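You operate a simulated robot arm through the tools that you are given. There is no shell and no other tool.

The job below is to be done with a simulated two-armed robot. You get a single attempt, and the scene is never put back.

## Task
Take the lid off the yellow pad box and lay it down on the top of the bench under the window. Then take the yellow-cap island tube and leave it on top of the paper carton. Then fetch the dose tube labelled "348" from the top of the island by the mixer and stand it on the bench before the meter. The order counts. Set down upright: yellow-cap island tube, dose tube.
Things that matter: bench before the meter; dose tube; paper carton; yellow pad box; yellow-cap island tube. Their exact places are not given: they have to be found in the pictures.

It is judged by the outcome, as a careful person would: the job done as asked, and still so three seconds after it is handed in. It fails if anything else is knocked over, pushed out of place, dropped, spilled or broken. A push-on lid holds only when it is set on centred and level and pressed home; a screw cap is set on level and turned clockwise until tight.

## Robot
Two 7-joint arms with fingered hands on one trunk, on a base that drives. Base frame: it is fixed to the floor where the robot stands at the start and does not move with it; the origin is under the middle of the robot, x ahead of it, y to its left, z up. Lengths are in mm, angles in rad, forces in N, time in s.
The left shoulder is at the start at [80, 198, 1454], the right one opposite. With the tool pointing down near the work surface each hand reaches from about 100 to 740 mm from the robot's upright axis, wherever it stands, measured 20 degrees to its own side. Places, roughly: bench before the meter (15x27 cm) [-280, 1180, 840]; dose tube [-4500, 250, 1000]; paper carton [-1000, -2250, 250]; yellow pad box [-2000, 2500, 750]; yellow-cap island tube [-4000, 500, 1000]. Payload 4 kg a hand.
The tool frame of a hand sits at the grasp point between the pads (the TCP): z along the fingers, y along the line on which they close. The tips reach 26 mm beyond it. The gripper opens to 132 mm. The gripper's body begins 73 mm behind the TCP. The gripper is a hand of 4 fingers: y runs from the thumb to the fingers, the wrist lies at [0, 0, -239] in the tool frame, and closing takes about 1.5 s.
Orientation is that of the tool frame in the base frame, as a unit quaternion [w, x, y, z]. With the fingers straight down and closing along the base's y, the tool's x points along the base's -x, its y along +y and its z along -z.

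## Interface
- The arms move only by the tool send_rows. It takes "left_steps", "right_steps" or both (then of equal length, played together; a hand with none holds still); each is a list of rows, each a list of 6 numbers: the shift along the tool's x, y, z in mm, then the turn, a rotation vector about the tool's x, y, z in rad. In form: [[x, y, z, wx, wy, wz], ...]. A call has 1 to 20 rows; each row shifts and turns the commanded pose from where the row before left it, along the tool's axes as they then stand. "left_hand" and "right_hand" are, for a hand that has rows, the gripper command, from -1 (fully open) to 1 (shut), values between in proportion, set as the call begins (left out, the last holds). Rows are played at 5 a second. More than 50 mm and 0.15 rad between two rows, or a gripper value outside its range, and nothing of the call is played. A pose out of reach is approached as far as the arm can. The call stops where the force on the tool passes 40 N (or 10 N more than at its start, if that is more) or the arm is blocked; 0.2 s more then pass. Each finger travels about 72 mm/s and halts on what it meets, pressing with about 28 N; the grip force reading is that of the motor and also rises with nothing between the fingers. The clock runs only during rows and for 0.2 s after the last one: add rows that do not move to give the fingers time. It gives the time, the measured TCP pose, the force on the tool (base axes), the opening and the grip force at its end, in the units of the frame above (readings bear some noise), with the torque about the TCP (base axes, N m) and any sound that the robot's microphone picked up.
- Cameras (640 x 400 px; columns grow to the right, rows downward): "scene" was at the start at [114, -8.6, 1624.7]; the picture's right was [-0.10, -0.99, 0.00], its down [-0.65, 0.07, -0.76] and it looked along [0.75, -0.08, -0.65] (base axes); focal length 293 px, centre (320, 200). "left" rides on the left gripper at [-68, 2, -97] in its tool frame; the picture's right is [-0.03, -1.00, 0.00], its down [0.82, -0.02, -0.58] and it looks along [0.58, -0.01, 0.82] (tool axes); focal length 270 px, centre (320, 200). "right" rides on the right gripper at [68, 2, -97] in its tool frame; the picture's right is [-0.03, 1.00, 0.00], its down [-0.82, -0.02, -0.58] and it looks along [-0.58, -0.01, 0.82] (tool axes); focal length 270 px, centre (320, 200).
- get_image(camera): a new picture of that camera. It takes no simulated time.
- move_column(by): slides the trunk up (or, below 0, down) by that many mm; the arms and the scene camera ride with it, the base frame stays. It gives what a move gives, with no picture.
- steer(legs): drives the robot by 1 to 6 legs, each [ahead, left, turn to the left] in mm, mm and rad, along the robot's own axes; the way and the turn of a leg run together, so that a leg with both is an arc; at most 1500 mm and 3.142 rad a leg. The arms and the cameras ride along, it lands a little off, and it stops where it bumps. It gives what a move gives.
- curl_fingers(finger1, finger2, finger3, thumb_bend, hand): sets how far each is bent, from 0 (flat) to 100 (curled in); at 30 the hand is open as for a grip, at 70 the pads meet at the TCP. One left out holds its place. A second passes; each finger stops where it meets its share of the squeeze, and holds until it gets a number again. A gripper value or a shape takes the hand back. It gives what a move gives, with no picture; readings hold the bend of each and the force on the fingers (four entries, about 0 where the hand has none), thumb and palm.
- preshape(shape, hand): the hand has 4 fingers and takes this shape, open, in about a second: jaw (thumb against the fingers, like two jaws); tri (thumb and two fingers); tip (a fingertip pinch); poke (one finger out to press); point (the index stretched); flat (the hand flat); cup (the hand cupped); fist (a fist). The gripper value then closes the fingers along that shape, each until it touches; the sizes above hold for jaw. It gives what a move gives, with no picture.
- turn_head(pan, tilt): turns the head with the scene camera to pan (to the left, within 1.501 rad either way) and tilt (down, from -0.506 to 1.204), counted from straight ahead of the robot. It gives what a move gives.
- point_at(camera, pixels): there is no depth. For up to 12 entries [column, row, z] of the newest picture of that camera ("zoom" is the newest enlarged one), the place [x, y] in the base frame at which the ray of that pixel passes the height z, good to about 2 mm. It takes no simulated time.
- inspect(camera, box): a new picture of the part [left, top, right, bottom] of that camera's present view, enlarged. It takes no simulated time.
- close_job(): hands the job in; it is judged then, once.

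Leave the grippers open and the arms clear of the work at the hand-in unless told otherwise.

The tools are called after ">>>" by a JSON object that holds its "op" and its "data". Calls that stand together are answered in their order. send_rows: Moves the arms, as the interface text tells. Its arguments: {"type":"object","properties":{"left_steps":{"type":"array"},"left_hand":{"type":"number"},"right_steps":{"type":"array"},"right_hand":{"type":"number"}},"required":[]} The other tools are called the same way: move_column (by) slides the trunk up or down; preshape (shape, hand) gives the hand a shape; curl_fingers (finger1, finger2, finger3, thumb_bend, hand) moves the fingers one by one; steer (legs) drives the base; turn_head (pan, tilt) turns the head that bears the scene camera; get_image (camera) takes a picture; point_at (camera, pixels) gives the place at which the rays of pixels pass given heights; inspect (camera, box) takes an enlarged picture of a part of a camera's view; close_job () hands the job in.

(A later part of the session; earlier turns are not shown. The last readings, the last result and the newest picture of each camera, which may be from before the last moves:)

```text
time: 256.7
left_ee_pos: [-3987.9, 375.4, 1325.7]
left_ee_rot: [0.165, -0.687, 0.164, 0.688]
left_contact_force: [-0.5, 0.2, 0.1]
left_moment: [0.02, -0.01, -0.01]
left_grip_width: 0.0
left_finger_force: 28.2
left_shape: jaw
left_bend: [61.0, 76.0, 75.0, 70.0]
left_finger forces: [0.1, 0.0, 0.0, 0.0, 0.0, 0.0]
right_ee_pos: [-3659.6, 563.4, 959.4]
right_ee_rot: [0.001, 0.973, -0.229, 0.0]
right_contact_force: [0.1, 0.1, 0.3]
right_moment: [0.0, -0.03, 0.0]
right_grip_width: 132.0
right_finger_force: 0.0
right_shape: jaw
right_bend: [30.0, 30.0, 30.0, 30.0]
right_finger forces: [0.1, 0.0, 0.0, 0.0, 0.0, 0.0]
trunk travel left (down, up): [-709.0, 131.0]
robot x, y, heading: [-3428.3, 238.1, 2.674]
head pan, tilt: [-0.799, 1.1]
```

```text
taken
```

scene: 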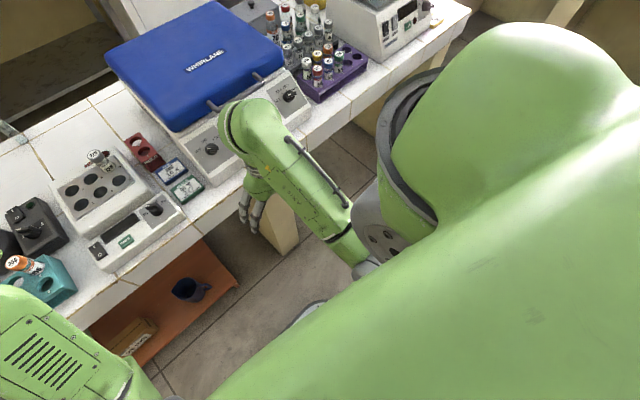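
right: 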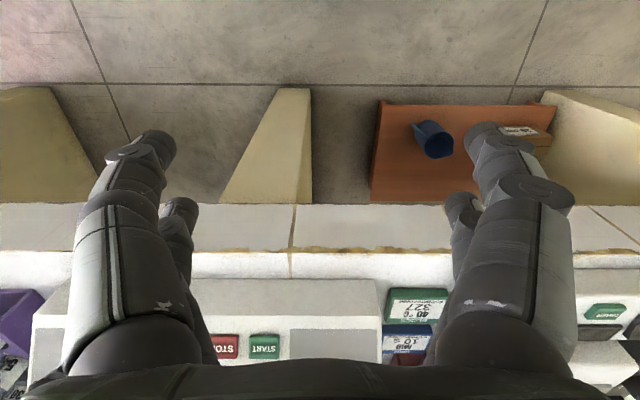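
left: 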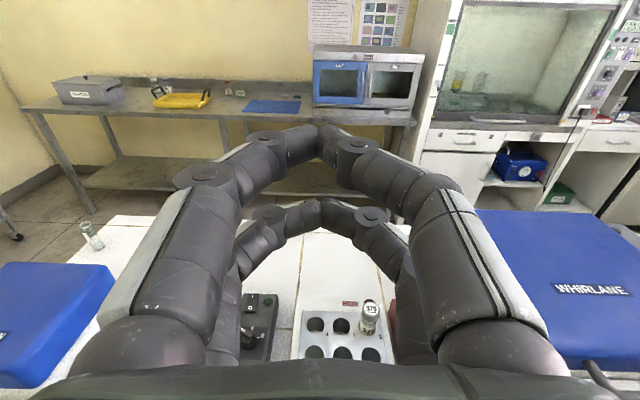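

Zoom on the item at the left edge (10,130) of this view and the floor areas.

>>> {"op": "inspect", "data": {"camera": "scene", "box": [0, 90, 160, 190]}}

>>> {"op": "inspect", "data": {"camera": "scene", "box": [60, 200, 340, 400]}}

>>> {"op": "turn_head", "data": {"pan": -0.3, "tilt": 0.8}}

>>> {"op": "get_image", "data": {"camera": "scene"}}

```text
4.00 times, centred on (80, 140) of scene
```

zoom: 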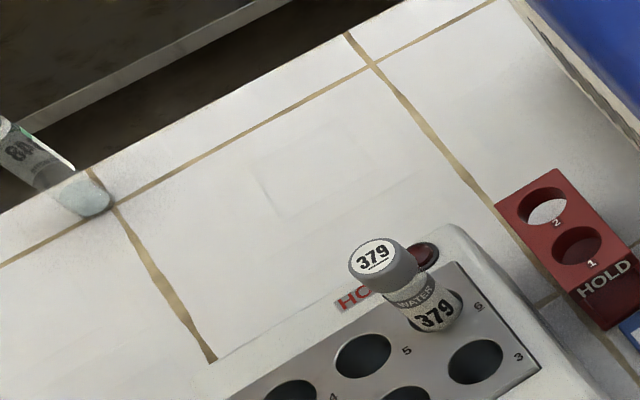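

```text
2.00 times, centred on (200, 300) of scene
```

zoom: 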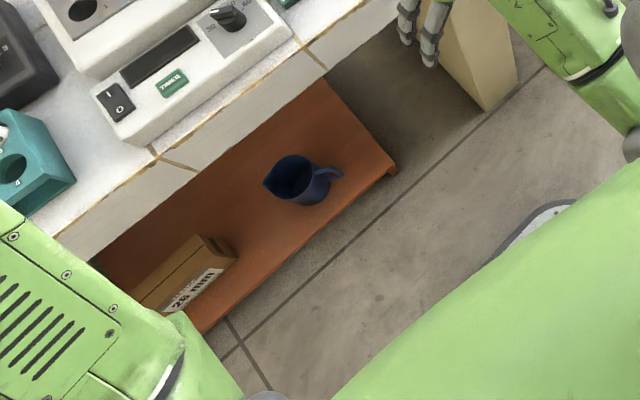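

```text
time: 257.6
left_ee_pos: [-3987.4, 375.8, 1324.5]
left_ee_rot: [0.165, -0.687, 0.163, 0.689]
left_contact_force: [0.9, 0.3, -0.4]
left_moment: [0.0, -0.03, 0.0]
left_grip_width: 0.0
left_finger_force: 27.7
left_shape: jaw
left_bend: [61.0, 76.0, 75.0, 70.0]
left_finger forces: [0.1, 0.1, 0.0, 0.0, 0.0, 0.0]
right_ee_pos: [-3659.3, 563.9, 959.0]
right_ee_rot: [0.0, 0.974, -0.228, 0.001]
right_contact_force: [0.1, 0.6, -0.7]
right_moment: [-0.03, 0.01, -0.01]
right_grip_width: 131.9
right_finger_force: 0.0
right_shape: jaw
right_bend: [30.0, 30.0, 30.0, 30.0]
right_finger forces: [0.1, 0.0, 0.1, 0.0, 0.0, 0.0]
trunk travel left (down, up): [-709.0, 131.0]
robot x, y, heading: [-3428.9, 238.8, 2.673]
head pan, tilt: [-0.3, 0.799]
```

```text
taken
```

scene: 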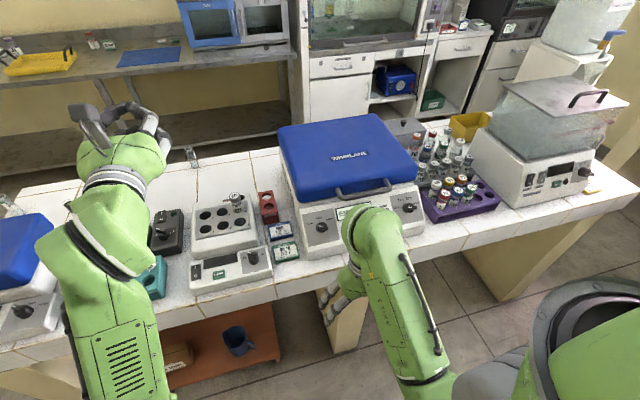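

I'll turn the left hand to point down again (rotating about its wrist); its camera then looks back at the floor near my base.

>>> {"op": "send_rows", "data": {"left_steps": [[34, 0, -2.4, 0, 0.1428, 0], [34, 0, -2.4, 0, 0.1428, 0], [34, 0, -2.4, 0, 0.1428, 0], [34, 0, -2.4, 0, 0.1428, 0], [34, 0, -2.4, 0, 0.1428, 0], [34, 0, -2.4, 0, 0.1428, 0], [34, 0, -2.4, 0, 0.1428, 0], [34, 0, -2.4, 0, 0.1428, 0], [34, 0, -2.4, 0, 0.1428, 0], [34, 0, -2.4, 0, 0.1428, 0], [34, 0, -2.4, 0, 0.1428, 0], [0, 0, 0, 0, 0, 0]]}}

>>> {"op": "get_image", "data": {"camera": "left"}}

>>> {"op": "turn_head", "data": {"pan": 0.2, "tilt": 0.8}}

>>> {"op": "get_image", "data": {"camera": "scene"}}

```text
time: 260.2
left_ee_pos: [-3771.0, 260.0, 977.1]
left_ee_rot: [-0.002, 0.973, -0.233, -0.003]
left_contact_force: [-0.2, -0.1, 0.3]
left_moment: [0.01, -0.01, 0.01]
left_grip_width: 0.0
left_finger_force: 28.2
left_shape: jaw
left_bend: [61.0, 76.0, 75.0, 70.0]
left_finger forces: [0.1, 0.1, 0.1, 0.1, 0.1, 0.0]
left hand out of reach, approached as far as the arm can: row 9, 10, 11
right_ee_pos: [-3659.6, 563.3, 959.4]
right_ee_rot: [0.001, 0.973, -0.229, 0.001]
right_contact_force: [0.0, 0.2, -0.1]
right_moment: [0.0, 0.0, 0.01]
right_grip_width: 132.1
right_finger_force: 0.0
right_shape: jaw
right_bend: [30.0, 30.0, 30.0, 30.0]
right_finger forces: [0.0, 0.1, 0.1, 0.1, 0.0, 0.1]
trunk travel left (down, up): [-709.0, 131.0]
robot x, y, heading: [-3426.6, 237.3, 2.673]
head pan, tilt: [-0.3, 0.799]
```

```text
taken
```

left: 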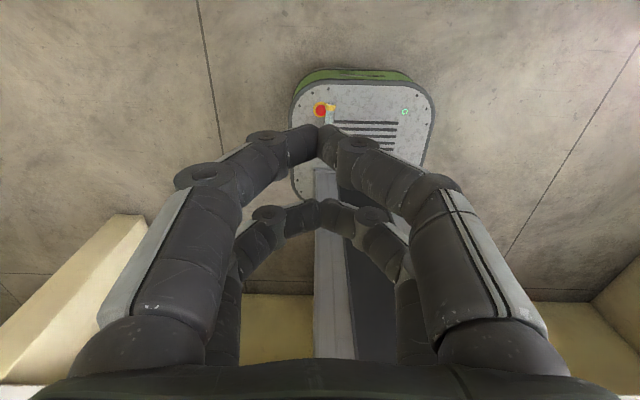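

```text
time: 261.1
left_ee_pos: [-3771.9, 258.9, 978.1]
left_ee_rot: [-0.001, 0.973, -0.232, -0.003]
left_contact_force: [-0.4, 0.8, 0.1]
left_moment: [0.0, 0.0, 0.0]
left_grip_width: 0.1
left_finger_force: 28.5
left_shape: jaw
left_bend: [61.0, 76.0, 75.0, 70.0]
left_finger forces: [0.0, 0.0, 0.0, 0.0, 0.0, 0.1]
right_ee_pos: [-3658.6, 563.5, 959.2]
right_ee_rot: [0.0, 0.973, -0.229, 0.0]
right_contact_force: [0.9, -0.6, -0.2]
right_moment: [0.02, 0.0, -0.04]
right_grip_width: 131.7
right_finger_force: 0.0
right_shape: jaw
right_bend: [30.0, 30.0, 30.0, 30.0]
right_finger forces: [0.1, 0.0, 0.0, 0.1, 0.0, 0.1]
trunk travel left (down, up): [-709.0, 131.0]
robot x, y, heading: [-3425.9, 240.7, 2.671]
head pan, tilt: [0.201, 0.799]
```

```text
taken
```

scene: 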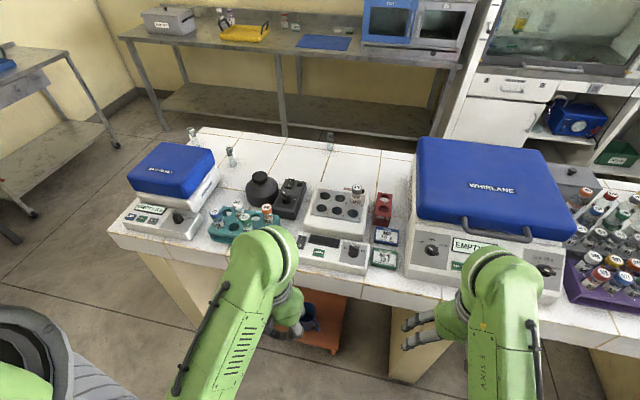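

On my base plate next to the red button at (328,110) there is a small yellow thing - zoom.

>>> {"op": "inspect", "data": {"camera": "left", "box": [270, 60, 450, 190]}}

```text
3.08 times, centred on (360, 125) of left
```

zoom: 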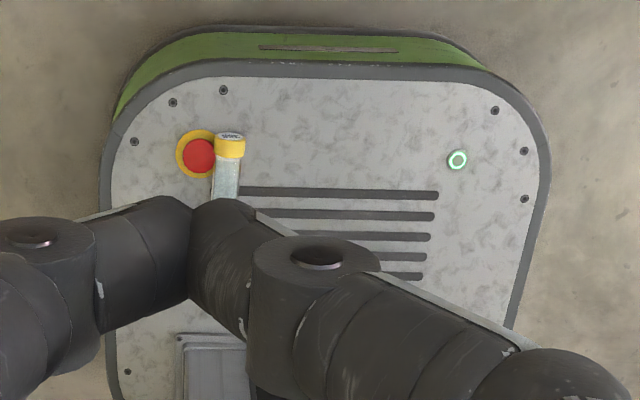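

The tube fell onto my own base plate and lies there, cap pointing forward. I'll recover it without driving. First open the left fingers (70 mm) and look again.

>>> {"op": "send_rows", "data": {"left_steps": [[-20, 0, 0, 0, 0, 0], [-20, 0, 0, 0, 0, 0], [-20, 0, 0, 0, 0, 0], [0, 0, 0, 0, 0, 0], [0, 0, 0, 0, 0, 0], [0, 0, 0, 0, 0, 0]], "left_hand": -1}}

>>> {"op": "get_image", "data": {"camera": "left"}}

>>> {"op": "inspect", "data": {"camera": "left", "box": [250, 40, 470, 200]}}

```text
time: 262.5
left_ee_pos: [-3825.2, 287.2, 973.6]
left_ee_rot: [-0.001, 0.973, -0.232, -0.003]
left_contact_force: [-0.2, -0.1, 0.6]
left_moment: [0.03, 0.01, 0.02]
left_grip_width: 131.8
left_finger_force: 0.0
left_shape: jaw
left_bend: [30.0, 30.0, 30.0, 30.0]
left_finger forces: [0.0, 0.0, 0.0, 0.0, 0.0, 0.1]
left hand out of reach, approached as far as the arm can: row 1
right_ee_pos: [-3660.3, 562.7, 959.7]
right_ee_rot: [0.0, 0.974, -0.228, 0.001]
right_contact_force: [-0.6, 0.5, 0.2]
right_moment: [0.01, 0.0, 0.0]
right_grip_width: 131.7
right_finger_force: 0.0
right_shape: jaw
right_bend: [30.0, 30.0, 30.0, 30.0]
right_finger forces: [0.0, 0.0, 0.1, 0.1, 0.1, 0.0]
trunk travel left (down, up): [-709.0, 131.0]
robot x, y, heading: [-3426.0, 237.5, 2.674]
head pan, tilt: [0.201, 0.799]
```

```text
taken
```

left: 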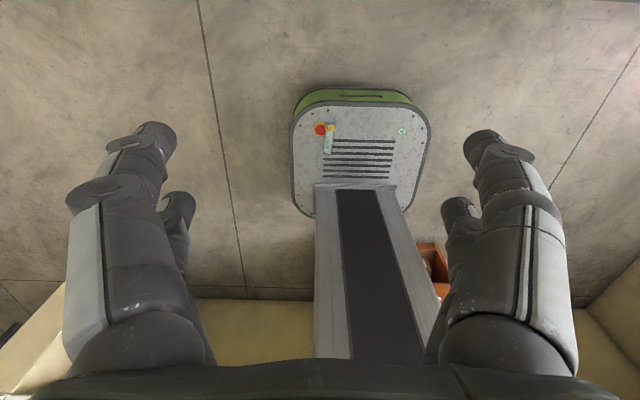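

```text
2.50 times, centred on (360, 120) of left
```

zoom: 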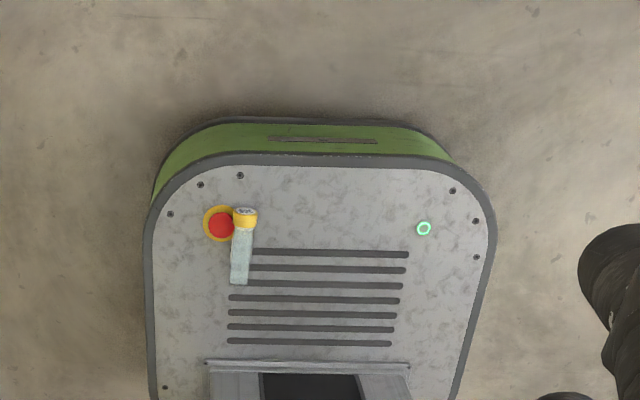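

The tube lies on the base plate with its axis front–back. Lower the trunk 300 mm (hands are in free space in front of the island) and take another look for its exact position.

>>> {"op": "move_column", "data": {"by": -300}}

>>> {"op": "get_image", "data": {"camera": "left"}}

>>> {"op": "inspect", "data": {"camera": "left", "box": [220, 20, 480, 200]}}

```text
time: 265.5
left_ee_pos: [-3824.8, 285.5, 673.5]
left_ee_rot: [-0.002, 0.973, -0.233, -0.004]
left_contact_force: [-0.8, -0.2, -0.1]
left_moment: [0.01, -0.01, 0.0]
left_grip_width: 131.7
left_finger_force: 0.0
left_shape: jaw
left_bend: [30.0, 30.0, 30.0, 30.0]
left_finger forces: [0.1, 0.0, 0.0, 0.0, 0.1, 0.0]
right_ee_pos: [-3659.2, 563.4, 660.0]
right_ee_rot: [0.0, 0.974, -0.228, 0.001]
right_contact_force: [-0.3, 0.0, 0.0]
right_moment: [-0.01, 0.0, 0.0]
right_grip_width: 132.2
right_finger_force: 0.0
right_shape: jaw
right_bend: [30.0, 30.0, 30.0, 30.0]
right_finger forces: [0.0, 0.0, 0.0, 0.1, 0.0, 0.0]
trunk travel left (down, up): [-409.0, 431.0]
robot x, y, heading: [-3424.4, 237.7, 2.668]
head pan, tilt: [0.201, 0.799]
```

```text
taken
```

left: 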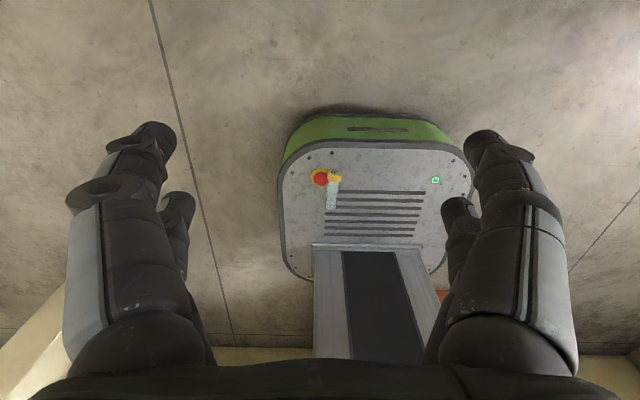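

```text
2.22 times, centred on (350, 110) of left
```

zoom: 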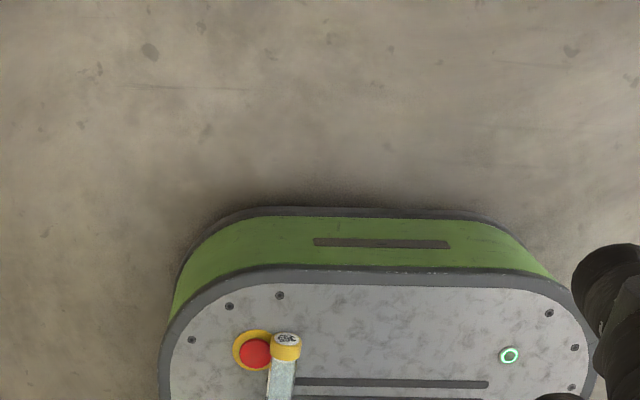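

Triangulated: tube centre ≈ 118 mm ahead of my axis, 106 left, resting on the plate at z≈267. Move the left hand down in front first (333 mm), with fingers set to 56 mm.

>>> {"op": "send_rows", "data": {"left_steps": [[0, 0, 40, 0, 0, 0], [0, 0, 42, 0, 0, 0], [0, 0, 42, 0, 0, 0], [0, 0, 42, 0, 0, 0], [0, 0, 42, 0, 0, 0], [0, 0, 42, 0, 0, 0], [0, 0, 42, 0, 0, 0], [0, 0, 38, 0, 0, 0], [0, 0, 0, 0, 0, 0]], "left_hand": 0.15}}

>>> {"op": "get_image", "data": {"camera": "left"}}

```text
time: 267.5
left_ee_pos: [-3826.3, 289.1, 343.5]
left_ee_rot: [-0.002, 0.973, -0.233, -0.004]
left_contact_force: [-0.2, 0.1, 1.1]
left_moment: [0.03, -0.03, 0.03]
left_grip_width: 56.7
left_finger_force: 0.0
left_shape: jaw
left_bend: [73.0, 73.0, 73.0, 70.0]
left_finger forces: [0.0, 0.1, 0.0, 0.1, 0.0, 0.1]
right_ee_pos: [-3659.1, 562.2, 659.1]
right_ee_rot: [0.001, 0.973, -0.229, 0.001]
right_contact_force: [-0.5, 0.4, 0.4]
right_moment: [-0.02, -0.01, -0.01]
right_grip_width: 131.8
right_finger_force: 0.2
right_shape: jaw
right_bend: [30.0, 30.0, 30.0, 30.0]
right_finger forces: [0.0, 0.0, 0.0, 0.0, 0.1, 0.0]
trunk travel left (down, up): [-409.0, 431.0]
robot x, y, heading: [-3424.9, 237.0, 2.671]
head pan, tilt: [0.201, 0.799]
```

```text
taken
```

left: 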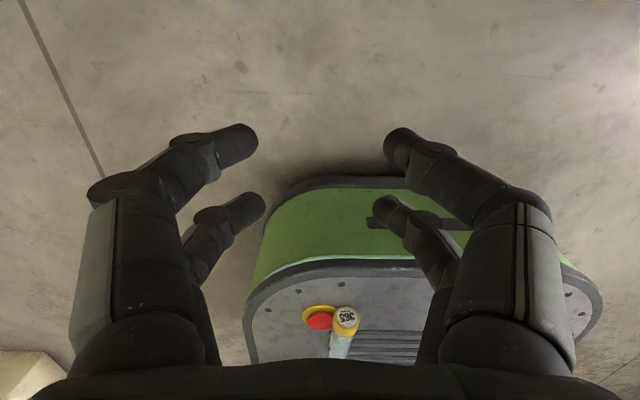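

Now move back over the base plate: 270 mm back, 31 mm right.

>>> {"op": "send_rows", "data": {"left_steps": [[30, -3.4, 0, 0, 0, 0], [30, -3.4, 0, 0, 0, 0], [30, -3.4, 0, 0, 0, 0], [30, -3.4, 0, 0, 0, 0], [30, -3.4, 0, 0, 0, 0], [30, -3.4, 0, 0, 0, 0], [0, 0, 0, 0, 0, 0]]}}

>>> {"op": "get_image", "data": {"camera": "left"}}

```text
time: 269.1
left_ee_pos: [-3656.4, 223.8, 343.7]
left_ee_rot: [-0.002, 0.973, -0.232, -0.004]
left_contact_force: [-0.2, 0.4, -0.8]
left_moment: [0.01, 0.04, 0.02]
left_grip_width: 56.7
left_finger_force: 0.0
left_shape: jaw
left_bend: [73.0, 73.0, 73.0, 70.0]
left_finger forces: [0.0, 0.0, 0.1, 0.0, 0.0, 0.0]
right_ee_pos: [-3661.2, 563.7, 658.8]
right_ee_rot: [0.0, 0.974, -0.229, 0.001]
right_contact_force: [-0.7, -0.6, 0.7]
right_moment: [0.0, 0.0, 0.03]
right_grip_width: 131.9
right_finger_force: 0.1
right_shape: jaw
right_bend: [30.0, 30.0, 30.0, 30.0]
right_finger forces: [0.1, 0.0, 0.0, 0.0, 0.1, 0.0]
trunk travel left (down, up): [-409.0, 431.0]
robot x, y, heading: [-3427.2, 237.4, 2.671]
head pan, tilt: [0.201, 0.799]
```

```text
taken
```

left: 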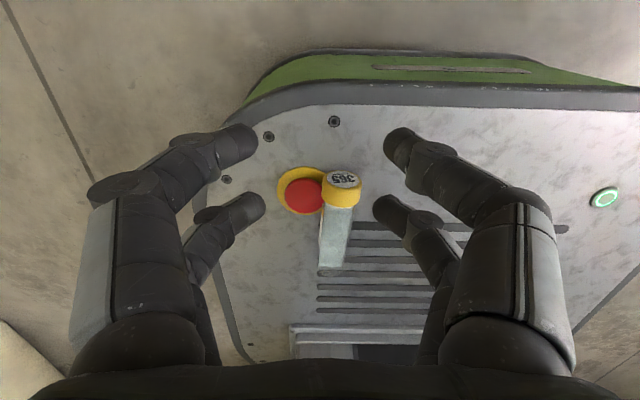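

Tube spans about 83–175 mm ahead at 102 left, beside the emergency button ring (130–175). I'll grip it behind the button: go back 100 mm and 14 mm right, then look.

>>> {"op": "send_rows", "data": {"left_steps": [[25, -3.5, 0, 0, 0, 0], [25, -3.5, 0, 0, 0, 0], [25, -3.5, 0, 0, 0, 0], [25, -3.5, 0, 0, 0, 0], [0, 0, 0, 0, 0, 0]]}}

>>> {"op": "get_image", "data": {"camera": "left"}}

```text
time: 270.3
left_ee_pos: [-3561.7, 191.0, 341.1]
left_ee_rot: [-0.002, 0.972, -0.233, -0.004]
left_contact_force: [-1.0, 0.1, 0.1]
left_moment: [0.03, 0.0, 0.0]
left_grip_width: 56.6
left_finger_force: 0.0
left_shape: jaw
left_bend: [73.0, 73.0, 73.0, 70.0]
left_finger forces: [0.0, 0.0, 0.0, 0.1, 0.0, 0.1]
right_ee_pos: [-3659.4, 562.6, 659.7]
right_ee_rot: [0.0, 0.974, -0.229, 0.001]
right_contact_force: [-0.2, 1.4, -0.3]
right_moment: [-0.01, -0.03, -0.01]
right_grip_width: 131.8
right_finger_force: 0.1
right_shape: jaw
right_bend: [30.0, 30.0, 30.0, 30.0]
right_finger forces: [0.0, 0.0, 0.0, 0.0, 0.1, 0.1]
trunk travel left (down, up): [-409.0, 431.0]
robot x, y, heading: [-3426.1, 238.5, 2.67]
head pan, tilt: [0.201, 0.799]
```

```text
taken
```

left: 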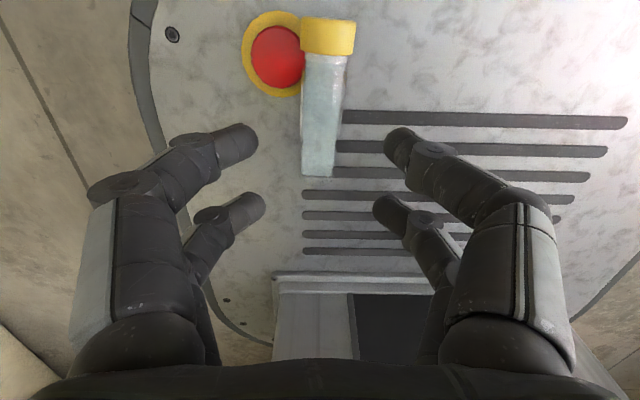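

Reached. The tube (≈87 mm long) is centred laterally. Shift back 8 mm to stay clear of the button ring, and descend 42 mm.

>>> {"op": "send_rows", "data": {"left_steps": [[8, 0, 0, 0, 0, 0], [0, 0, 15, 0, 0, 0], [0, 0, 15, 0, 0, 0], [0, 0, 12, 0, 0, 0], [0, 0, 0, 0, 0, 0]]}}

>>> {"op": "get_image", "data": {"camera": "left"}}

```text
time: 271.5
left_ee_pos: [-3554.3, 187.6, 299.9]
left_ee_rot: [-0.001, 0.972, -0.233, -0.003]
left_contact_force: [-0.4, -0.4, 1.2]
left_moment: [0.02, 0.0, -0.02]
left_grip_width: 56.5
left_finger_force: 0.0
left_shape: jaw
left_bend: [73.0, 73.0, 73.0, 70.0]
left_finger forces: [0.1, 0.1, 0.0, 0.0, 0.1, 0.2]
right_ee_pos: [-3658.6, 563.4, 660.0]
right_ee_rot: [0.0, 0.974, -0.228, 0.001]
right_contact_force: [0.3, 0.3, -0.3]
right_moment: [0.0, 0.01, -0.05]
right_grip_width: 132.0
right_finger_force: 0.1
right_shape: jaw
right_bend: [30.0, 30.0, 30.0, 30.0]
right_finger forces: [0.1, 0.0, 0.0, 0.1, 0.1, 0.1]
trunk travel left (down, up): [-409.0, 431.0]
robot x, y, heading: [-3426.1, 238.0, 2.666]
head pan, tilt: [0.201, 0.799]
```

```text
taken
```

left: 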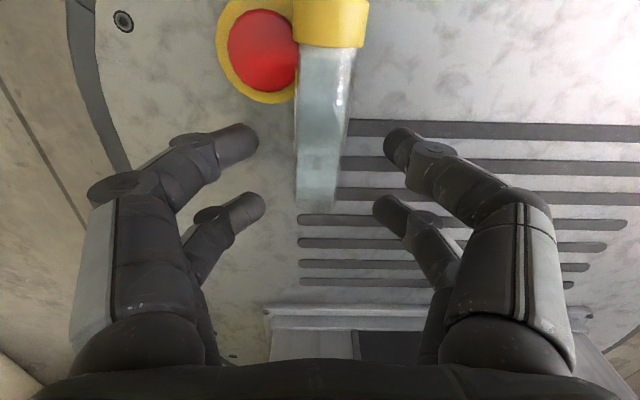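

Lower 4 mm more and close on the tube.

>>> {"op": "send_rows", "data": {"left_steps": [[0, 0, 4, 0, 0, 0], [0, 0, 0, 0, 0, 0]]}}

>>> {"op": "send_rows", "data": {"left_steps": [[0, 0, 0, 0, 0, 0], [0, 0, 0, 0, 0, 0], [0, 0, 0, 0, 0, 0], [0, 0, 0, 0, 0, 0], [0, 0, 0, 0, 0, 0], [0, 0, 0, 0, 0, 0]], "left_hand": 1}}

>>> {"op": "get_image", "data": {"camera": "left"}}

```text
time: 272.1
left_ee_pos: [-3554.1, 188.7, 294.7]
left_ee_rot: [-0.001, 0.973, -0.233, -0.003]
left_contact_force: [-0.3, -0.4, 0.0]
left_moment: [-0.01, 0.01, 0.02]
left_grip_width: 56.7
left_finger_force: 0.0
left_shape: jaw
left_bend: [73.0, 73.0, 73.0, 70.0]
left_finger forces: [0.0, 0.0, 0.1, 0.0, 0.0, 0.0]
right_ee_pos: [-3660.3, 562.0, 660.0]
right_ee_rot: [0.001, 0.973, -0.229, 0.001]
right_contact_force: [0.0, -0.3, -0.3]
right_moment: [0.04, -0.01, -0.02]
right_grip_width: 131.9
right_finger_force: 0.1
right_shape: jaw
right_bend: [30.0, 30.0, 30.0, 30.0]
right_finger forces: [0.1, 0.1, 0.1, 0.1, 0.0, 0.0]
trunk travel left (down, up): [-409.0, 431.0]
robot x, y, heading: [-3425.6, 236.0, 2.673]
head pan, tilt: [0.201, 0.799]
```

```text
time: 273.1
left_ee_pos: [-3554.5, 190.8, 295.5]
left_ee_rot: [-0.003, 0.973, -0.232, -0.003]
left_contact_force: [0.0, 0.0, -0.2]
left_moment: [0.01, -0.04, -0.03]
left_grip_width: 7.5
left_finger_force: 28.1
left_shape: jaw
left_bend: [72.0, 73.0, 75.0, 74.0]
left_finger forces: [0.0, 0.0, 0.0, 0.0, 0.0, 0.0]
right_ee_pos: [-3659.5, 563.7, 659.4]
right_ee_rot: [-0.001, 0.973, -0.229, 0.002]
right_contact_force: [-0.4, -0.3, 1.0]
right_moment: [0.0, 0.0, 0.01]
right_grip_width: 131.8
right_finger_force: 0.0
right_shape: jaw
right_bend: [30.0, 30.0, 30.0, 30.0]
right_finger forces: [0.0, 0.1, 0.0, 0.0, 0.0, 0.1]
trunk travel left (down, up): [-409.0, 431.0]
robot x, y, heading: [-3430.5, 232.5, 2.67]
head pan, tilt: [0.201, 0.799]
stopped in row 4 (left hand): the force on the tool passed its limit at 43 N (the readings are from after the stop); the commanded pose is now the measured one
```

```text
taken
```

left: 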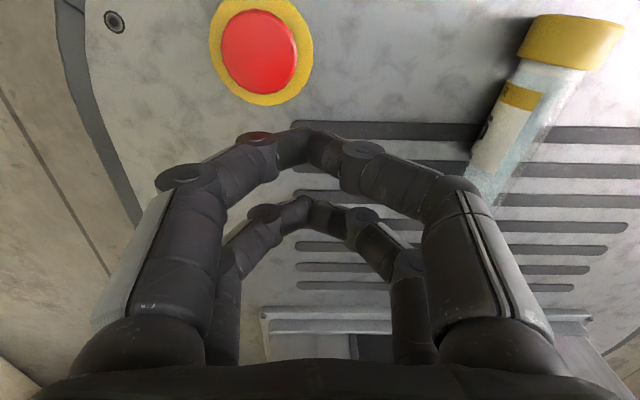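

The tube slipped out sideways to the right but is still on the plate. Lift the hand 60 mm, reopen and re-measure its new position.

>>> {"op": "send_rows", "data": {"left_steps": [[0, 0, -20, 0, 0, 0], [0, 0, -25, 0, 0, 0], [0, 0, -25, 0, 0, 0], [0, 0, 0, 0, 0, 0]]}}

>>> {"op": "send_rows", "data": {"left_steps": [[0, 0, 0, 0, 0, 0], [0, 0, 0, 0, 0, 0], [0, 0, 0, 0, 0, 0], [0, 0, 0, 0, 0, 0], [0, 0, 0, 0, 0, 0]], "left_hand": 0.15}}

>>> {"op": "get_image", "data": {"camera": "left"}}

```text
time: 274.1
left_ee_pos: [-3552.9, 190.3, 366.6]
left_ee_rot: [-0.004, 0.973, -0.232, -0.003]
left_contact_force: [-0.1, -0.4, 0.2]
left_moment: [0.02, 0.01, 0.01]
left_grip_width: 7.5
left_finger_force: 28.6
left_shape: jaw
left_bend: [72.0, 73.0, 75.0, 74.0]
left_finger forces: [0.1, 0.1, 0.1, 0.1, 0.1, 0.0]
right_ee_pos: [-3658.7, 563.1, 659.6]
right_ee_rot: [0.0, 0.974, -0.228, 0.001]
right_contact_force: [0.5, -0.5, 0.9]
right_moment: [-0.02, 0.0, -0.04]
right_grip_width: 132.1
right_finger_force: 0.0
right_shape: jaw
right_bend: [30.0, 30.0, 30.0, 30.0]
right_finger forces: [0.0, 0.0, 0.1, 0.1, 0.0, 0.1]
trunk travel left (down, up): [-409.0, 431.0]
robot x, y, heading: [-3426.4, 237.0, 2.671]
head pan, tilt: [0.201, 0.799]
```

```text
time: 275.3
left_ee_pos: [-3552.9, 192.4, 365.9]
left_ee_rot: [-0.004, 0.973, -0.233, -0.003]
left_contact_force: [-0.7, -0.1, -0.2]
left_moment: [0.04, 0.02, -0.01]
left_grip_width: 55.6
left_finger_force: 0.0
left_shape: jaw
left_bend: [73.0, 73.0, 73.0, 70.0]
left_finger forces: [0.1, 0.0, 0.1, 0.0, 0.0, 0.0]
right_ee_pos: [-3658.7, 562.2, 659.3]
right_ee_rot: [0.0, 0.974, -0.228, 0.0]
right_contact_force: [-0.8, -1.1, -0.6]
right_moment: [-0.03, -0.02, 0.03]
right_grip_width: 131.8
right_finger_force: 0.1
right_shape: jaw
right_bend: [30.0, 30.0, 30.0, 30.0]
right_finger forces: [0.1, 0.0, 0.0, 0.1, 0.0, 0.0]
trunk travel left (down, up): [-409.0, 431.0]
robot x, y, heading: [-3427.1, 240.0, 2.676]
head pan, tilt: [0.201, 0.799]
```

```text
taken
```

left: 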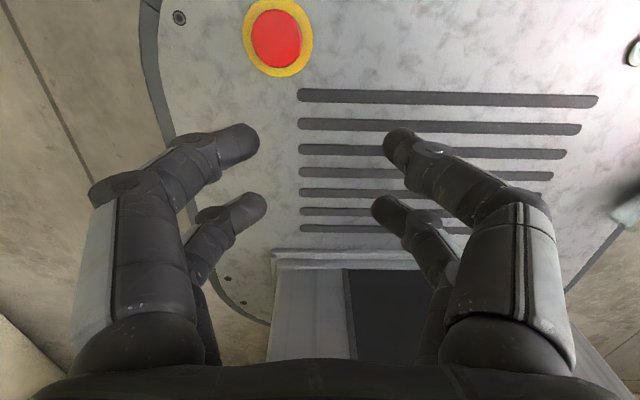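

The tube is rolling to the right. Move the left hand forward/right to keep it in view.

>>> {"op": "send_rows", "data": {"left_steps": [[-40, -30, 0, 0, 0, 0], [-40, -30, 0, 0, 0, 0]]}}

>>> {"op": "get_image", "data": {"camera": "left"}}

```text
time: 275.9
left_ee_pos: [-3598.1, 281.1, 368.1]
left_ee_rot: [-0.003, 0.973, -0.232, -0.003]
left_contact_force: [-0.3, 0.3, 0.0]
left_moment: [-0.02, 0.0, 0.0]
left_grip_width: 55.7
left_finger_force: 0.0
left_shape: jaw
left_bend: [73.0, 73.0, 73.0, 70.0]
left_finger forces: [0.0, 0.0, 0.1, 0.0, 0.0, 0.0]
right_ee_pos: [-3659.4, 564.3, 659.2]
right_ee_rot: [0.0, 0.974, -0.229, 0.001]
right_contact_force: [-0.1, -0.5, -0.4]
right_moment: [0.02, -0.03, 0.0]
right_grip_width: 132.1
right_finger_force: 0.1
right_shape: jaw
right_bend: [30.0, 30.0, 30.0, 30.0]
right_finger forces: [0.0, 0.0, 0.0, 0.0, 0.1, 0.0]
trunk travel left (down, up): [-409.0, 431.0]
robot x, y, heading: [-3428.6, 237.7, 2.669]
head pan, tilt: [0.201, 0.799]
```

```text
taken
```

left: 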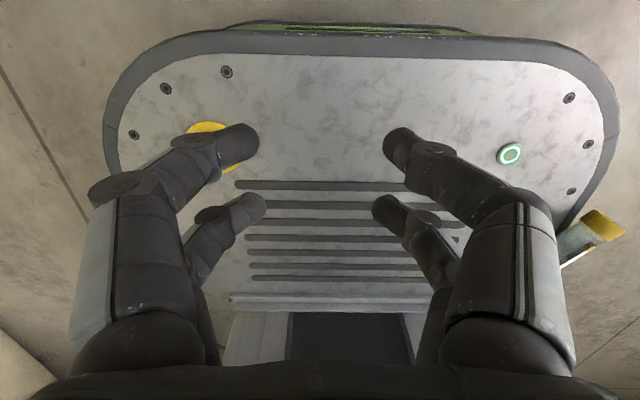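

It is going over the right edge of the plate. Step time and look where it ends up.

>>> {"op": "send_rows", "data": {"left_steps": [[-45, -20, -20, 0, 0, 0], [-45, -20, -20, 0, 0, 0], [-45, -20, -20, 0, 0, 0], [0, 0, 0, 0, 0, 0]]}}

>>> {"op": "get_image", "data": {"camera": "left"}}

```text
refused: row 1 steps farther than a row can; nothing moved
```

```text
taken
```

left: 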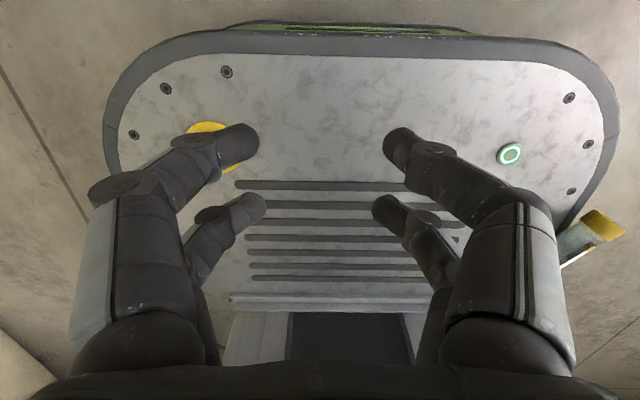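

>>> {"op": "send_rows", "data": {"left_steps": [[-40, -18, -15, 0, 0, 0], [-40, -18, -15, 0, 0, 0], [-40, -18, -15, 0, 0, 0], [-40, -18, -15, 0, 0, 0], [0, 0, 0, 0, 0, 0]]}}

>>> {"op": "get_image", "data": {"camera": "left"}}

```text
time: 277.1
left_ee_pos: [-3708.1, 417.2, 429.1]
left_ee_rot: [-0.004, 0.973, -0.232, -0.004]
left_contact_force: [-0.3, 0.3, 0.1]
left_moment: [-0.01, 0.0, 0.01]
left_grip_width: 56.0
left_finger_force: 0.0
left_shape: jaw
left_bend: [73.0, 73.0, 73.0, 70.0]
left_finger forces: [0.0, 0.0, 0.1, 0.0, 0.1, 0.0]
right_ee_pos: [-3659.0, 562.7, 660.2]
right_ee_rot: [-0.001, 0.973, -0.229, -0.001]
right_contact_force: [-0.3, 0.6, -0.1]
right_moment: [-0.01, 0.01, 0.02]
right_grip_width: 132.0
right_finger_force: 0.1
right_shape: jaw
right_bend: [30.0, 30.0, 30.0, 30.0]
right_finger forces: [0.1, 0.1, 0.0, 0.0, 0.0, 0.0]
trunk travel left (down, up): [-409.0, 431.0]
robot x, y, heading: [-3426.3, 236.4, 2.671]
head pan, tilt: [0.201, 0.799]
```

```text
taken
```

left: 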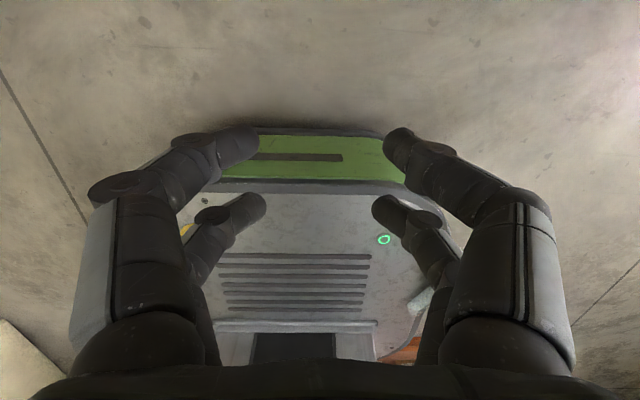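

Zoom near (420,300): part of the tube is visible behind the finger.

>>> {"op": "inspect", "data": {"camera": "left", "box": [340, 220, 520, 370]}}

>>> {"op": "turn_head", "data": {"pan": -1.2, "tilt": 1.2}}

>>> {"op": "get_image", "data": {"camera": "scene"}}

>>> {"op": "get_image", "data": {"camera": "left"}}

```text
2.67 times, centred on (430, 295) of left
```

zoom: 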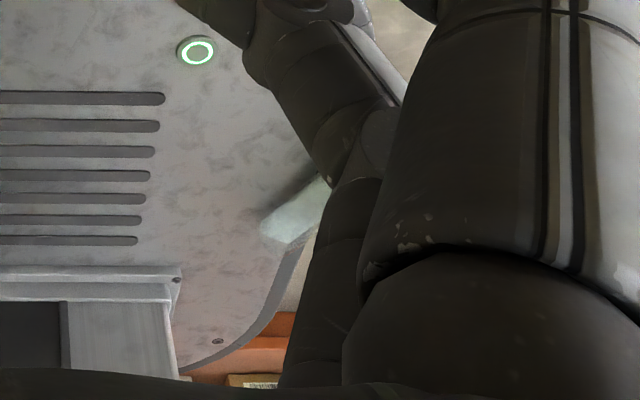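

```text
time: 278.6
left_ee_pos: [-3707.9, 415.6, 428.5]
left_ee_rot: [-0.004, 0.973, -0.233, -0.004]
left_contact_force: [-0.2, 0.3, 0.7]
left_moment: [-0.02, 0.04, 0.03]
left_grip_width: 55.6
left_finger_force: 0.0
left_shape: jaw
left_bend: [73.0, 73.0, 73.0, 70.0]
left_finger forces: [0.0, 0.0, 0.1, 0.1, 0.0, 0.0]
right_ee_pos: [-3660.3, 562.6, 660.1]
right_ee_rot: [0.0, 0.974, -0.228, 0.001]
right_contact_force: [0.6, 0.4, -0.6]
right_moment: [0.02, 0.03, -0.02]
right_grip_width: 131.9
right_finger_force: 0.1
right_shape: jaw
right_bend: [30.0, 30.0, 30.0, 30.0]
right_finger forces: [0.0, 0.0, 0.1, 0.0, 0.0, 0.0]
trunk travel left (down, up): [-409.0, 431.0]
robot x, y, heading: [-3426.0, 235.5, 2.672]
head pan, tilt: [-1.201, 1.201]
```

```text
taken
```

scene: 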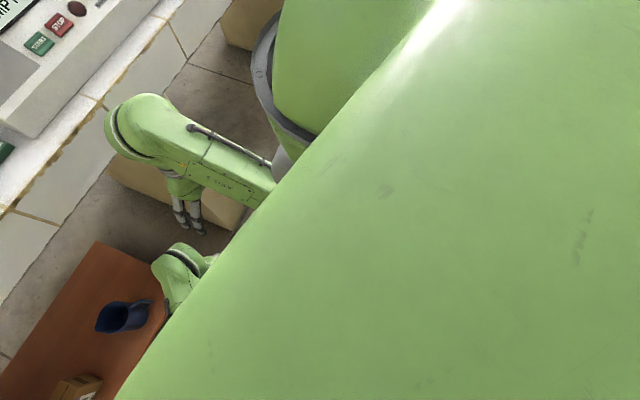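

```text
taken
```

left: 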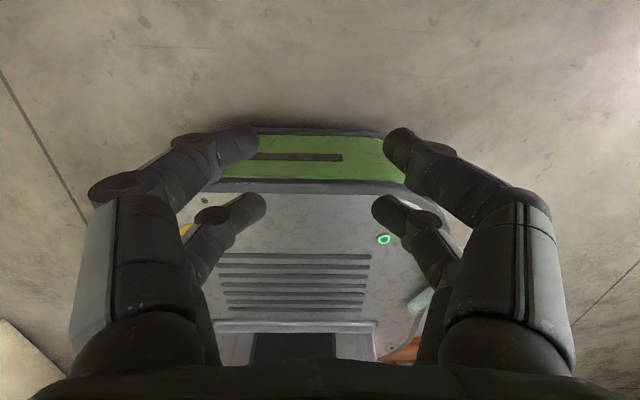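

The tube has come to rest at the plate's right edge. Raise the left hand 250 mm and open it for a clear view.

>>> {"op": "send_rows", "data": {"left_steps": [[0, 0, -40, 0, 0, 0], [0, 0, -42, 0, 0, 0], [0, 0, -42, 0, 0, 0], [0, 0, -42, 0, 0, 0], [0, 0, -42, 0, 0, 0], [0, 0, -42, 0, 0, 0], [0, 0, 0, 0, 0, 0]], "left_hand": -1}}

>>> {"op": "get_image", "data": {"camera": "left"}}

>>> {"op": "inspect", "data": {"camera": "left", "box": [280, 120, 480, 260]}}

```text
time: 280.2
left_ee_pos: [-3705.5, 413.7, 680.3]
left_ee_rot: [-0.004, 0.973, -0.233, -0.002]
left_contact_force: [-2.1, 0.7, 0.3]
left_moment: [-0.05, 0.03, 0.17]
left_grip_width: 131.7
left_finger_force: 0.1
left_shape: jaw
left_bend: [30.0, 30.0, 30.0, 31.0]
left_finger forces: [0.1, 0.0, 0.1, 0.0, 0.0, 0.0]
right_ee_pos: [-3659.6, 563.4, 657.9]
right_ee_rot: [0.001, 0.974, -0.228, 0.002]
right_contact_force: [1.5, 0.1, 1.0]
right_moment: [-0.04, 0.0, 0.17]
right_grip_width: 131.8
right_finger_force: 0.0
right_shape: jaw
right_bend: [31.0, 30.0, 30.0, 30.0]
right_finger forces: [0.0, 0.0, 0.0, 0.1, 0.0, 0.0]
trunk travel left (down, up): [-409.0, 431.0]
robot x, y, heading: [-3427.1, 237.8, 2.678]
head pan, tilt: [-1.201, 1.201]
```

```text
taken
```

left: 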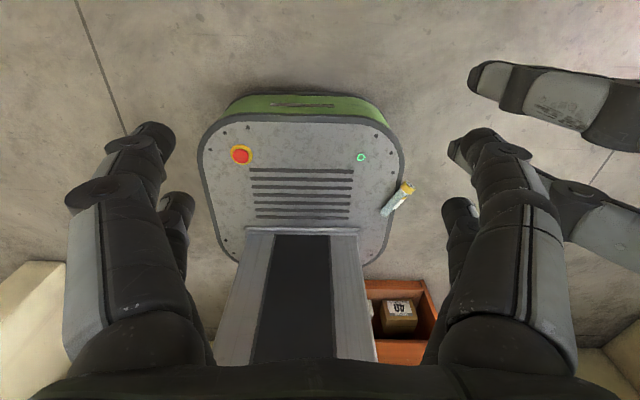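

```text
2.86 times, centred on (380, 190) of left
```

zoom: 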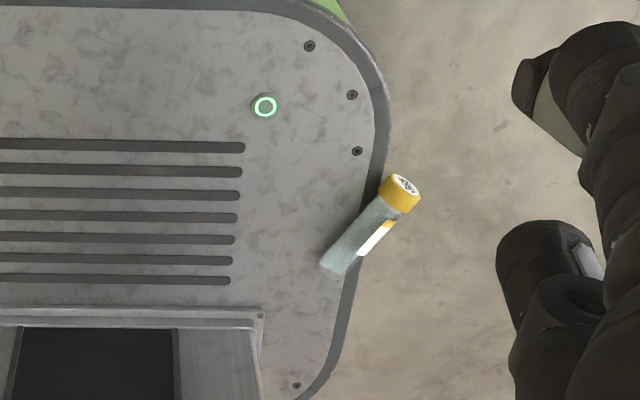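

The tube rests across the plate's right rim, centre ≈ (53 mm ahead, 206 right), pointing forward-right 26°. Move the left hand away to the left and bring the right hand down in front (fingers set 56 mm).

>>> {"op": "send_rows", "data": {"left_steps": [[0, 25, 0, 0, 0, 0], [0, 30, 0, 0, 0, 0], [0, 35, 0, 0, 0, 0], [0, 40, 0, 0, 0, 0], [0, 40, 0, 0, 0, 0], [0, 0, 0, 0, 0, 0]]}}

>>> {"op": "send_rows", "data": {"right_steps": [[0, 0, 40, 0, 0, 0.075], [0, 0, 40, 0, 0, 0.075], [0, 0, 40, 0, 0, 0.075], [0, 0, 40, 0, 0, 0.075], [0, 0, 40, 0, 0, 0.075], [0, 0, 40, 0, 0, 0.075], [0, 0, 40, 0, 0, 0], [0, 0, 34, 0, 0, 0], [0, 0, 0, 0, 0, 0]], "right_hand": 0.15}}

>>> {"op": "get_image", "data": {"camera": "left"}}

```text
time: 281.6
left_ee_pos: [-3784.7, 261.8, 673.7]
left_ee_rot: [-0.005, 0.973, -0.232, -0.002]
left_contact_force: [-0.2, 0.4, -1.4]
left_moment: [0.0, -0.03, -0.01]
left_grip_width: 132.0
left_finger_force: 0.0
left_shape: jaw
left_bend: [30.0, 30.0, 30.0, 30.0]
left_finger forces: [0.0, 0.0, 0.0, 0.0, 0.0, 0.0]
left hand out of reach, approached as far as the arm can: row 2
right_ee_pos: [-3659.4, 562.7, 660.0]
right_ee_rot: [0.0, 0.974, -0.229, 0.001]
right_contact_force: [-0.4, -0.3, 0.2]
right_moment: [0.01, 0.01, 0.01]
right_grip_width: 131.9
right_finger_force: 0.0
right_shape: jaw
right_bend: [30.0, 30.0, 30.0, 30.0]
right_finger forces: [0.1, 0.1, 0.0, 0.0, 0.0, 0.1]
trunk travel left (down, up): [-409.0, 431.0]
robot x, y, heading: [-3427.7, 237.3, 2.677]
head pan, tilt: [-1.201, 1.201]
```

```text
time: 283.6
left_ee_pos: [-3783.2, 262.2, 673.8]
left_ee_rot: [-0.004, 0.973, -0.233, -0.004]
left_contact_force: [-0.4, -0.4, 0.2]
left_moment: [0.0, 0.0, -0.03]
left_grip_width: 132.0
left_finger_force: 0.1
left_shape: jaw
left_bend: [30.0, 30.0, 30.0, 30.0]
left_finger forces: [0.1, 0.0, 0.0, 0.0, 0.0, 0.0]
right_ee_pos: [-3659.8, 564.0, 344.8]
right_ee_rot: [0.0, 0.898, -0.441, 0.0]
right_contact_force: [-0.5, 0.6, 0.2]
right_moment: [-0.01, 0.03, 0.02]
right_grip_width: 56.5
right_finger_force: 0.0
right_shape: jaw
right_bend: [73.0, 73.0, 73.0, 70.0]
right_finger forces: [0.0, 0.0, 0.0, 0.0, 0.0, 0.1]
trunk travel left (down, up): [-409.0, 431.0]
robot x, y, heading: [-3425.7, 236.9, 2.674]
head pan, tilt: [-1.201, 1.201]
```

```text
taken
```

left: 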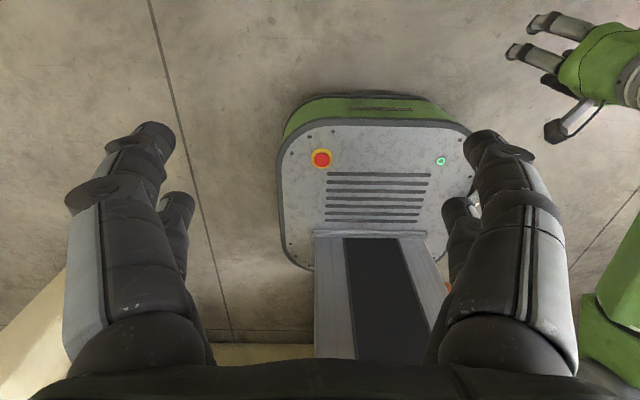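

Now move the right hand back over the plate edge toward the tube (8 of 10 steps) and look.

>>> {"op": "send_rows", "data": {"right_steps": [[26.5, -14.8, 0, 0, 0, 0], [26.5, -14.8, 0, 0, 0, 0], [26.5, -14.8, 0, 0, 0, 0], [26.5, -14.8, 0, 0, 0, 0], [26.5, -14.8, 0, 0, 0, 0], [26.5, -14.8, 0, 0, 0, 0], [26.5, -14.8, 0, 0, 0, 0], [26.5, -14.8, 0, 0, 0, 0], [0, 0, 0, 0, 0, 0]]}}

>>> {"op": "get_image", "data": {"camera": "right"}}

>>> {"op": "get_image", "data": {"camera": "left"}}

```text
time: 285.6
left_ee_pos: [-3780.2, 274.1, 675.1]
left_ee_rot: [0.007, 0.972, -0.233, -0.003]
left_contact_force: [0.2, -0.6, 0.3]
left_moment: [-0.01, 0.01, -0.01]
left_grip_width: 131.7
left_finger_force: 0.1
left_shape: jaw
left_bend: [30.0, 30.0, 30.0, 30.0]
left_finger forces: [0.1, 0.0, 0.1, 0.0, 0.0, 0.0]
right_ee_pos: [-3439.7, 475.1, 339.8]
right_ee_rot: [0.01, 0.9, -0.435, -0.003]
right_contact_force: [-0.2, -0.6, 0.7]
right_moment: [0.01, -0.02, -0.02]
right_grip_width: 56.5
right_finger_force: 0.1
right_shape: jaw
right_bend: [73.0, 73.0, 73.0, 70.0]
right_finger forces: [0.0, 0.0, 0.1, 0.0, 0.0, 0.1]
trunk travel left (down, up): [-409.0, 431.0]
robot x, y, heading: [-3426.2, 237.5, 2.674]
head pan, tilt: [-1.201, 1.201]
```

```text
taken
```

right: 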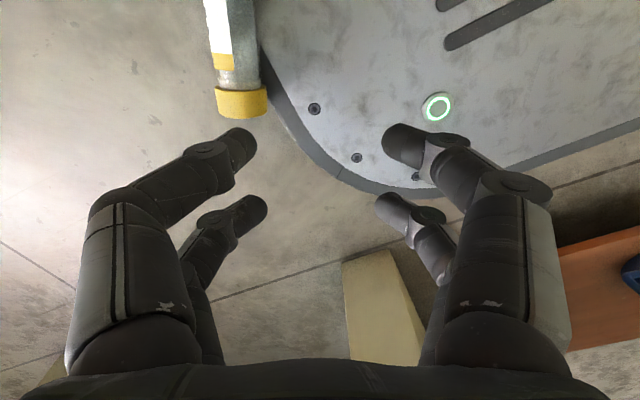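

```text
taken
```

left: 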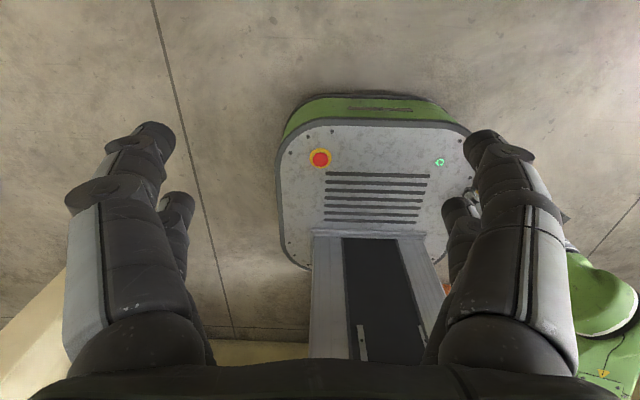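

The tube is aligned with the hand; it lies 70 mm further back and 42 mm to the hand's right side. Move over it.

>>> {"op": "send_rows", "data": {"right_steps": [[20, -12, 0, 0, 0, 0], [25, -15, 0, 0, 0, 0], [25, -15, 0, 0, 0, 0], [0, 0, 0, 0, 0, 0]]}}

>>> {"op": "get_image", "data": {"camera": "right"}}

```text
time: 286.1
left_ee_pos: [-3781.7, 272.8, 676.2]
left_ee_rot: [0.006, 0.972, -0.233, -0.004]
left_contact_force: [-0.3, 0.2, 1.3]
left_moment: [0.0, -0.01, 0.0]
left_grip_width: 131.8
left_finger_force: 0.0
left_shape: jaw
left_bend: [30.0, 30.0, 30.0, 30.0]
left_finger forces: [0.0, 0.0, 0.0, 0.0, 0.1, 0.0]
right_ee_pos: [-3443.0, 476.3, 346.5]
right_ee_rot: [0.001, 0.982, -0.188, -0.024]
right_contact_force: [0.7, 0.0, 0.1]
right_moment: [0.02, -0.01, -0.01]
right_grip_width: 56.4
right_finger_force: 0.1
right_shape: jaw
right_bend: [73.0, 73.0, 73.0, 70.0]
right_finger forces: [0.1, 0.1, 0.1, 0.0, 0.0, 0.0]
right hand out of reach, approached as far as the arm can: row 2
trunk travel left (down, up): [-409.0, 431.0]
robot x, y, heading: [-3426.7, 238.5, 2.678]
head pan, tilt: [-1.201, 1.201]
stopped in row 2 (right hand): the arm was blocked; the commanded pose is now the measured one
```

```text
taken
```

right: 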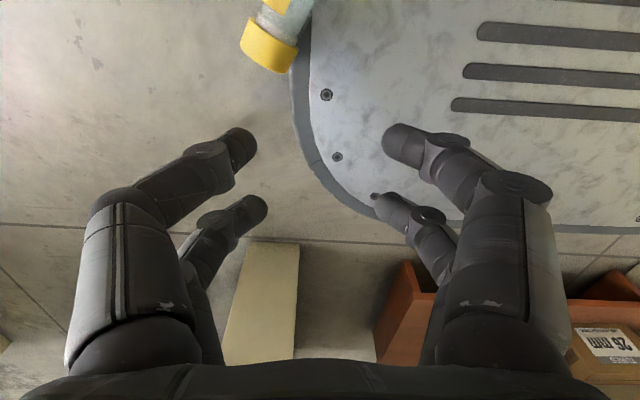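

Right arm is blocked at this posture (trunk too low). Raise the trunk 80 mm so the arm can hang straighter, and restore the yaw.

>>> {"op": "move_column", "data": {"by": 80}}

>>> {"op": "send_rows", "data": {"right_steps": [[-10, 0, 0, 0, 0, 0.13], [-10, 0, 0, 0, 0, 0.13], [0, 0, 0, 0, 0, 0.13], [0, 0, 0, 0, 0, 0.14], [0, 0, 0, 0, 0, 0]]}}

>>> {"op": "get_image", "data": {"camera": "right"}}

```text
time: 287.3
left_ee_pos: [-3777.2, 272.5, 757.6]
left_ee_rot: [0.004, 0.973, -0.233, -0.006]
left_contact_force: [0.2, 0.3, -1.1]
left_moment: [0.0, -0.02, 0.02]
left_grip_width: 132.0
left_finger_force: 0.0
left_shape: jaw
left_bend: [30.0, 30.0, 30.0, 30.0]
left_finger forces: [0.0, 0.0, 0.1, 0.1, 0.0, 0.1]
right_ee_pos: [-3433.1, 472.0, 424.7]
right_ee_rot: [0.002, 0.982, -0.19, -0.021]
right_contact_force: [0.0, -0.3, -0.3]
right_moment: [0.0, -0.02, -0.01]
right_grip_width: 56.3
right_finger_force: 0.0
right_shape: jaw
right_bend: [73.0, 73.0, 73.0, 70.0]
right_finger forces: [0.0, 0.1, 0.0, 0.0, 0.0, 0.1]
trunk travel left (down, up): [-489.0, 351.0]
robot x, y, heading: [-3427.7, 238.3, 2.678]
head pan, tilt: [-1.201, 1.201]
```

```text
time: 288.5
left_ee_pos: [-3784.5, 262.0, 753.6]
left_ee_rot: [-0.004, 0.972, -0.233, -0.002]
left_contact_force: [0.2, 0.0, -0.4]
left_moment: [0.03, -0.02, 0.05]
left_grip_width: 132.0
left_finger_force: 0.1
left_shape: jaw
left_bend: [30.0, 30.0, 30.0, 30.0]
left_finger forces: [0.0, 0.0, 0.0, 0.0, 0.0, 0.1]
right_ee_pos: [-3454.6, 477.6, 429.9]
right_ee_rot: [-0.003, 0.895, -0.446, -0.018]
right_contact_force: [0.8, -0.2, 0.1]
right_moment: [0.01, 0.01, 0.0]
right_grip_width: 56.5
right_finger_force: 0.1
right_shape: jaw
right_bend: [73.0, 73.0, 73.0, 70.0]
right_finger forces: [0.0, 0.1, 0.0, 0.0, 0.0, 0.0]
trunk travel left (down, up): [-489.0, 351.0]
robot x, y, heading: [-3427.8, 237.6, 2.667]
head pan, tilt: [-1.201, 1.201]
```

```text
taken
```

right: 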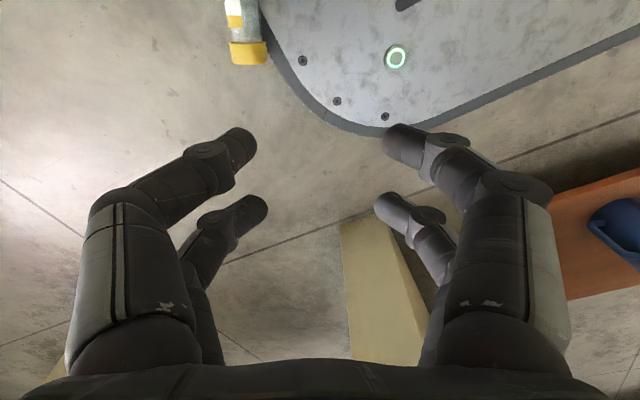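

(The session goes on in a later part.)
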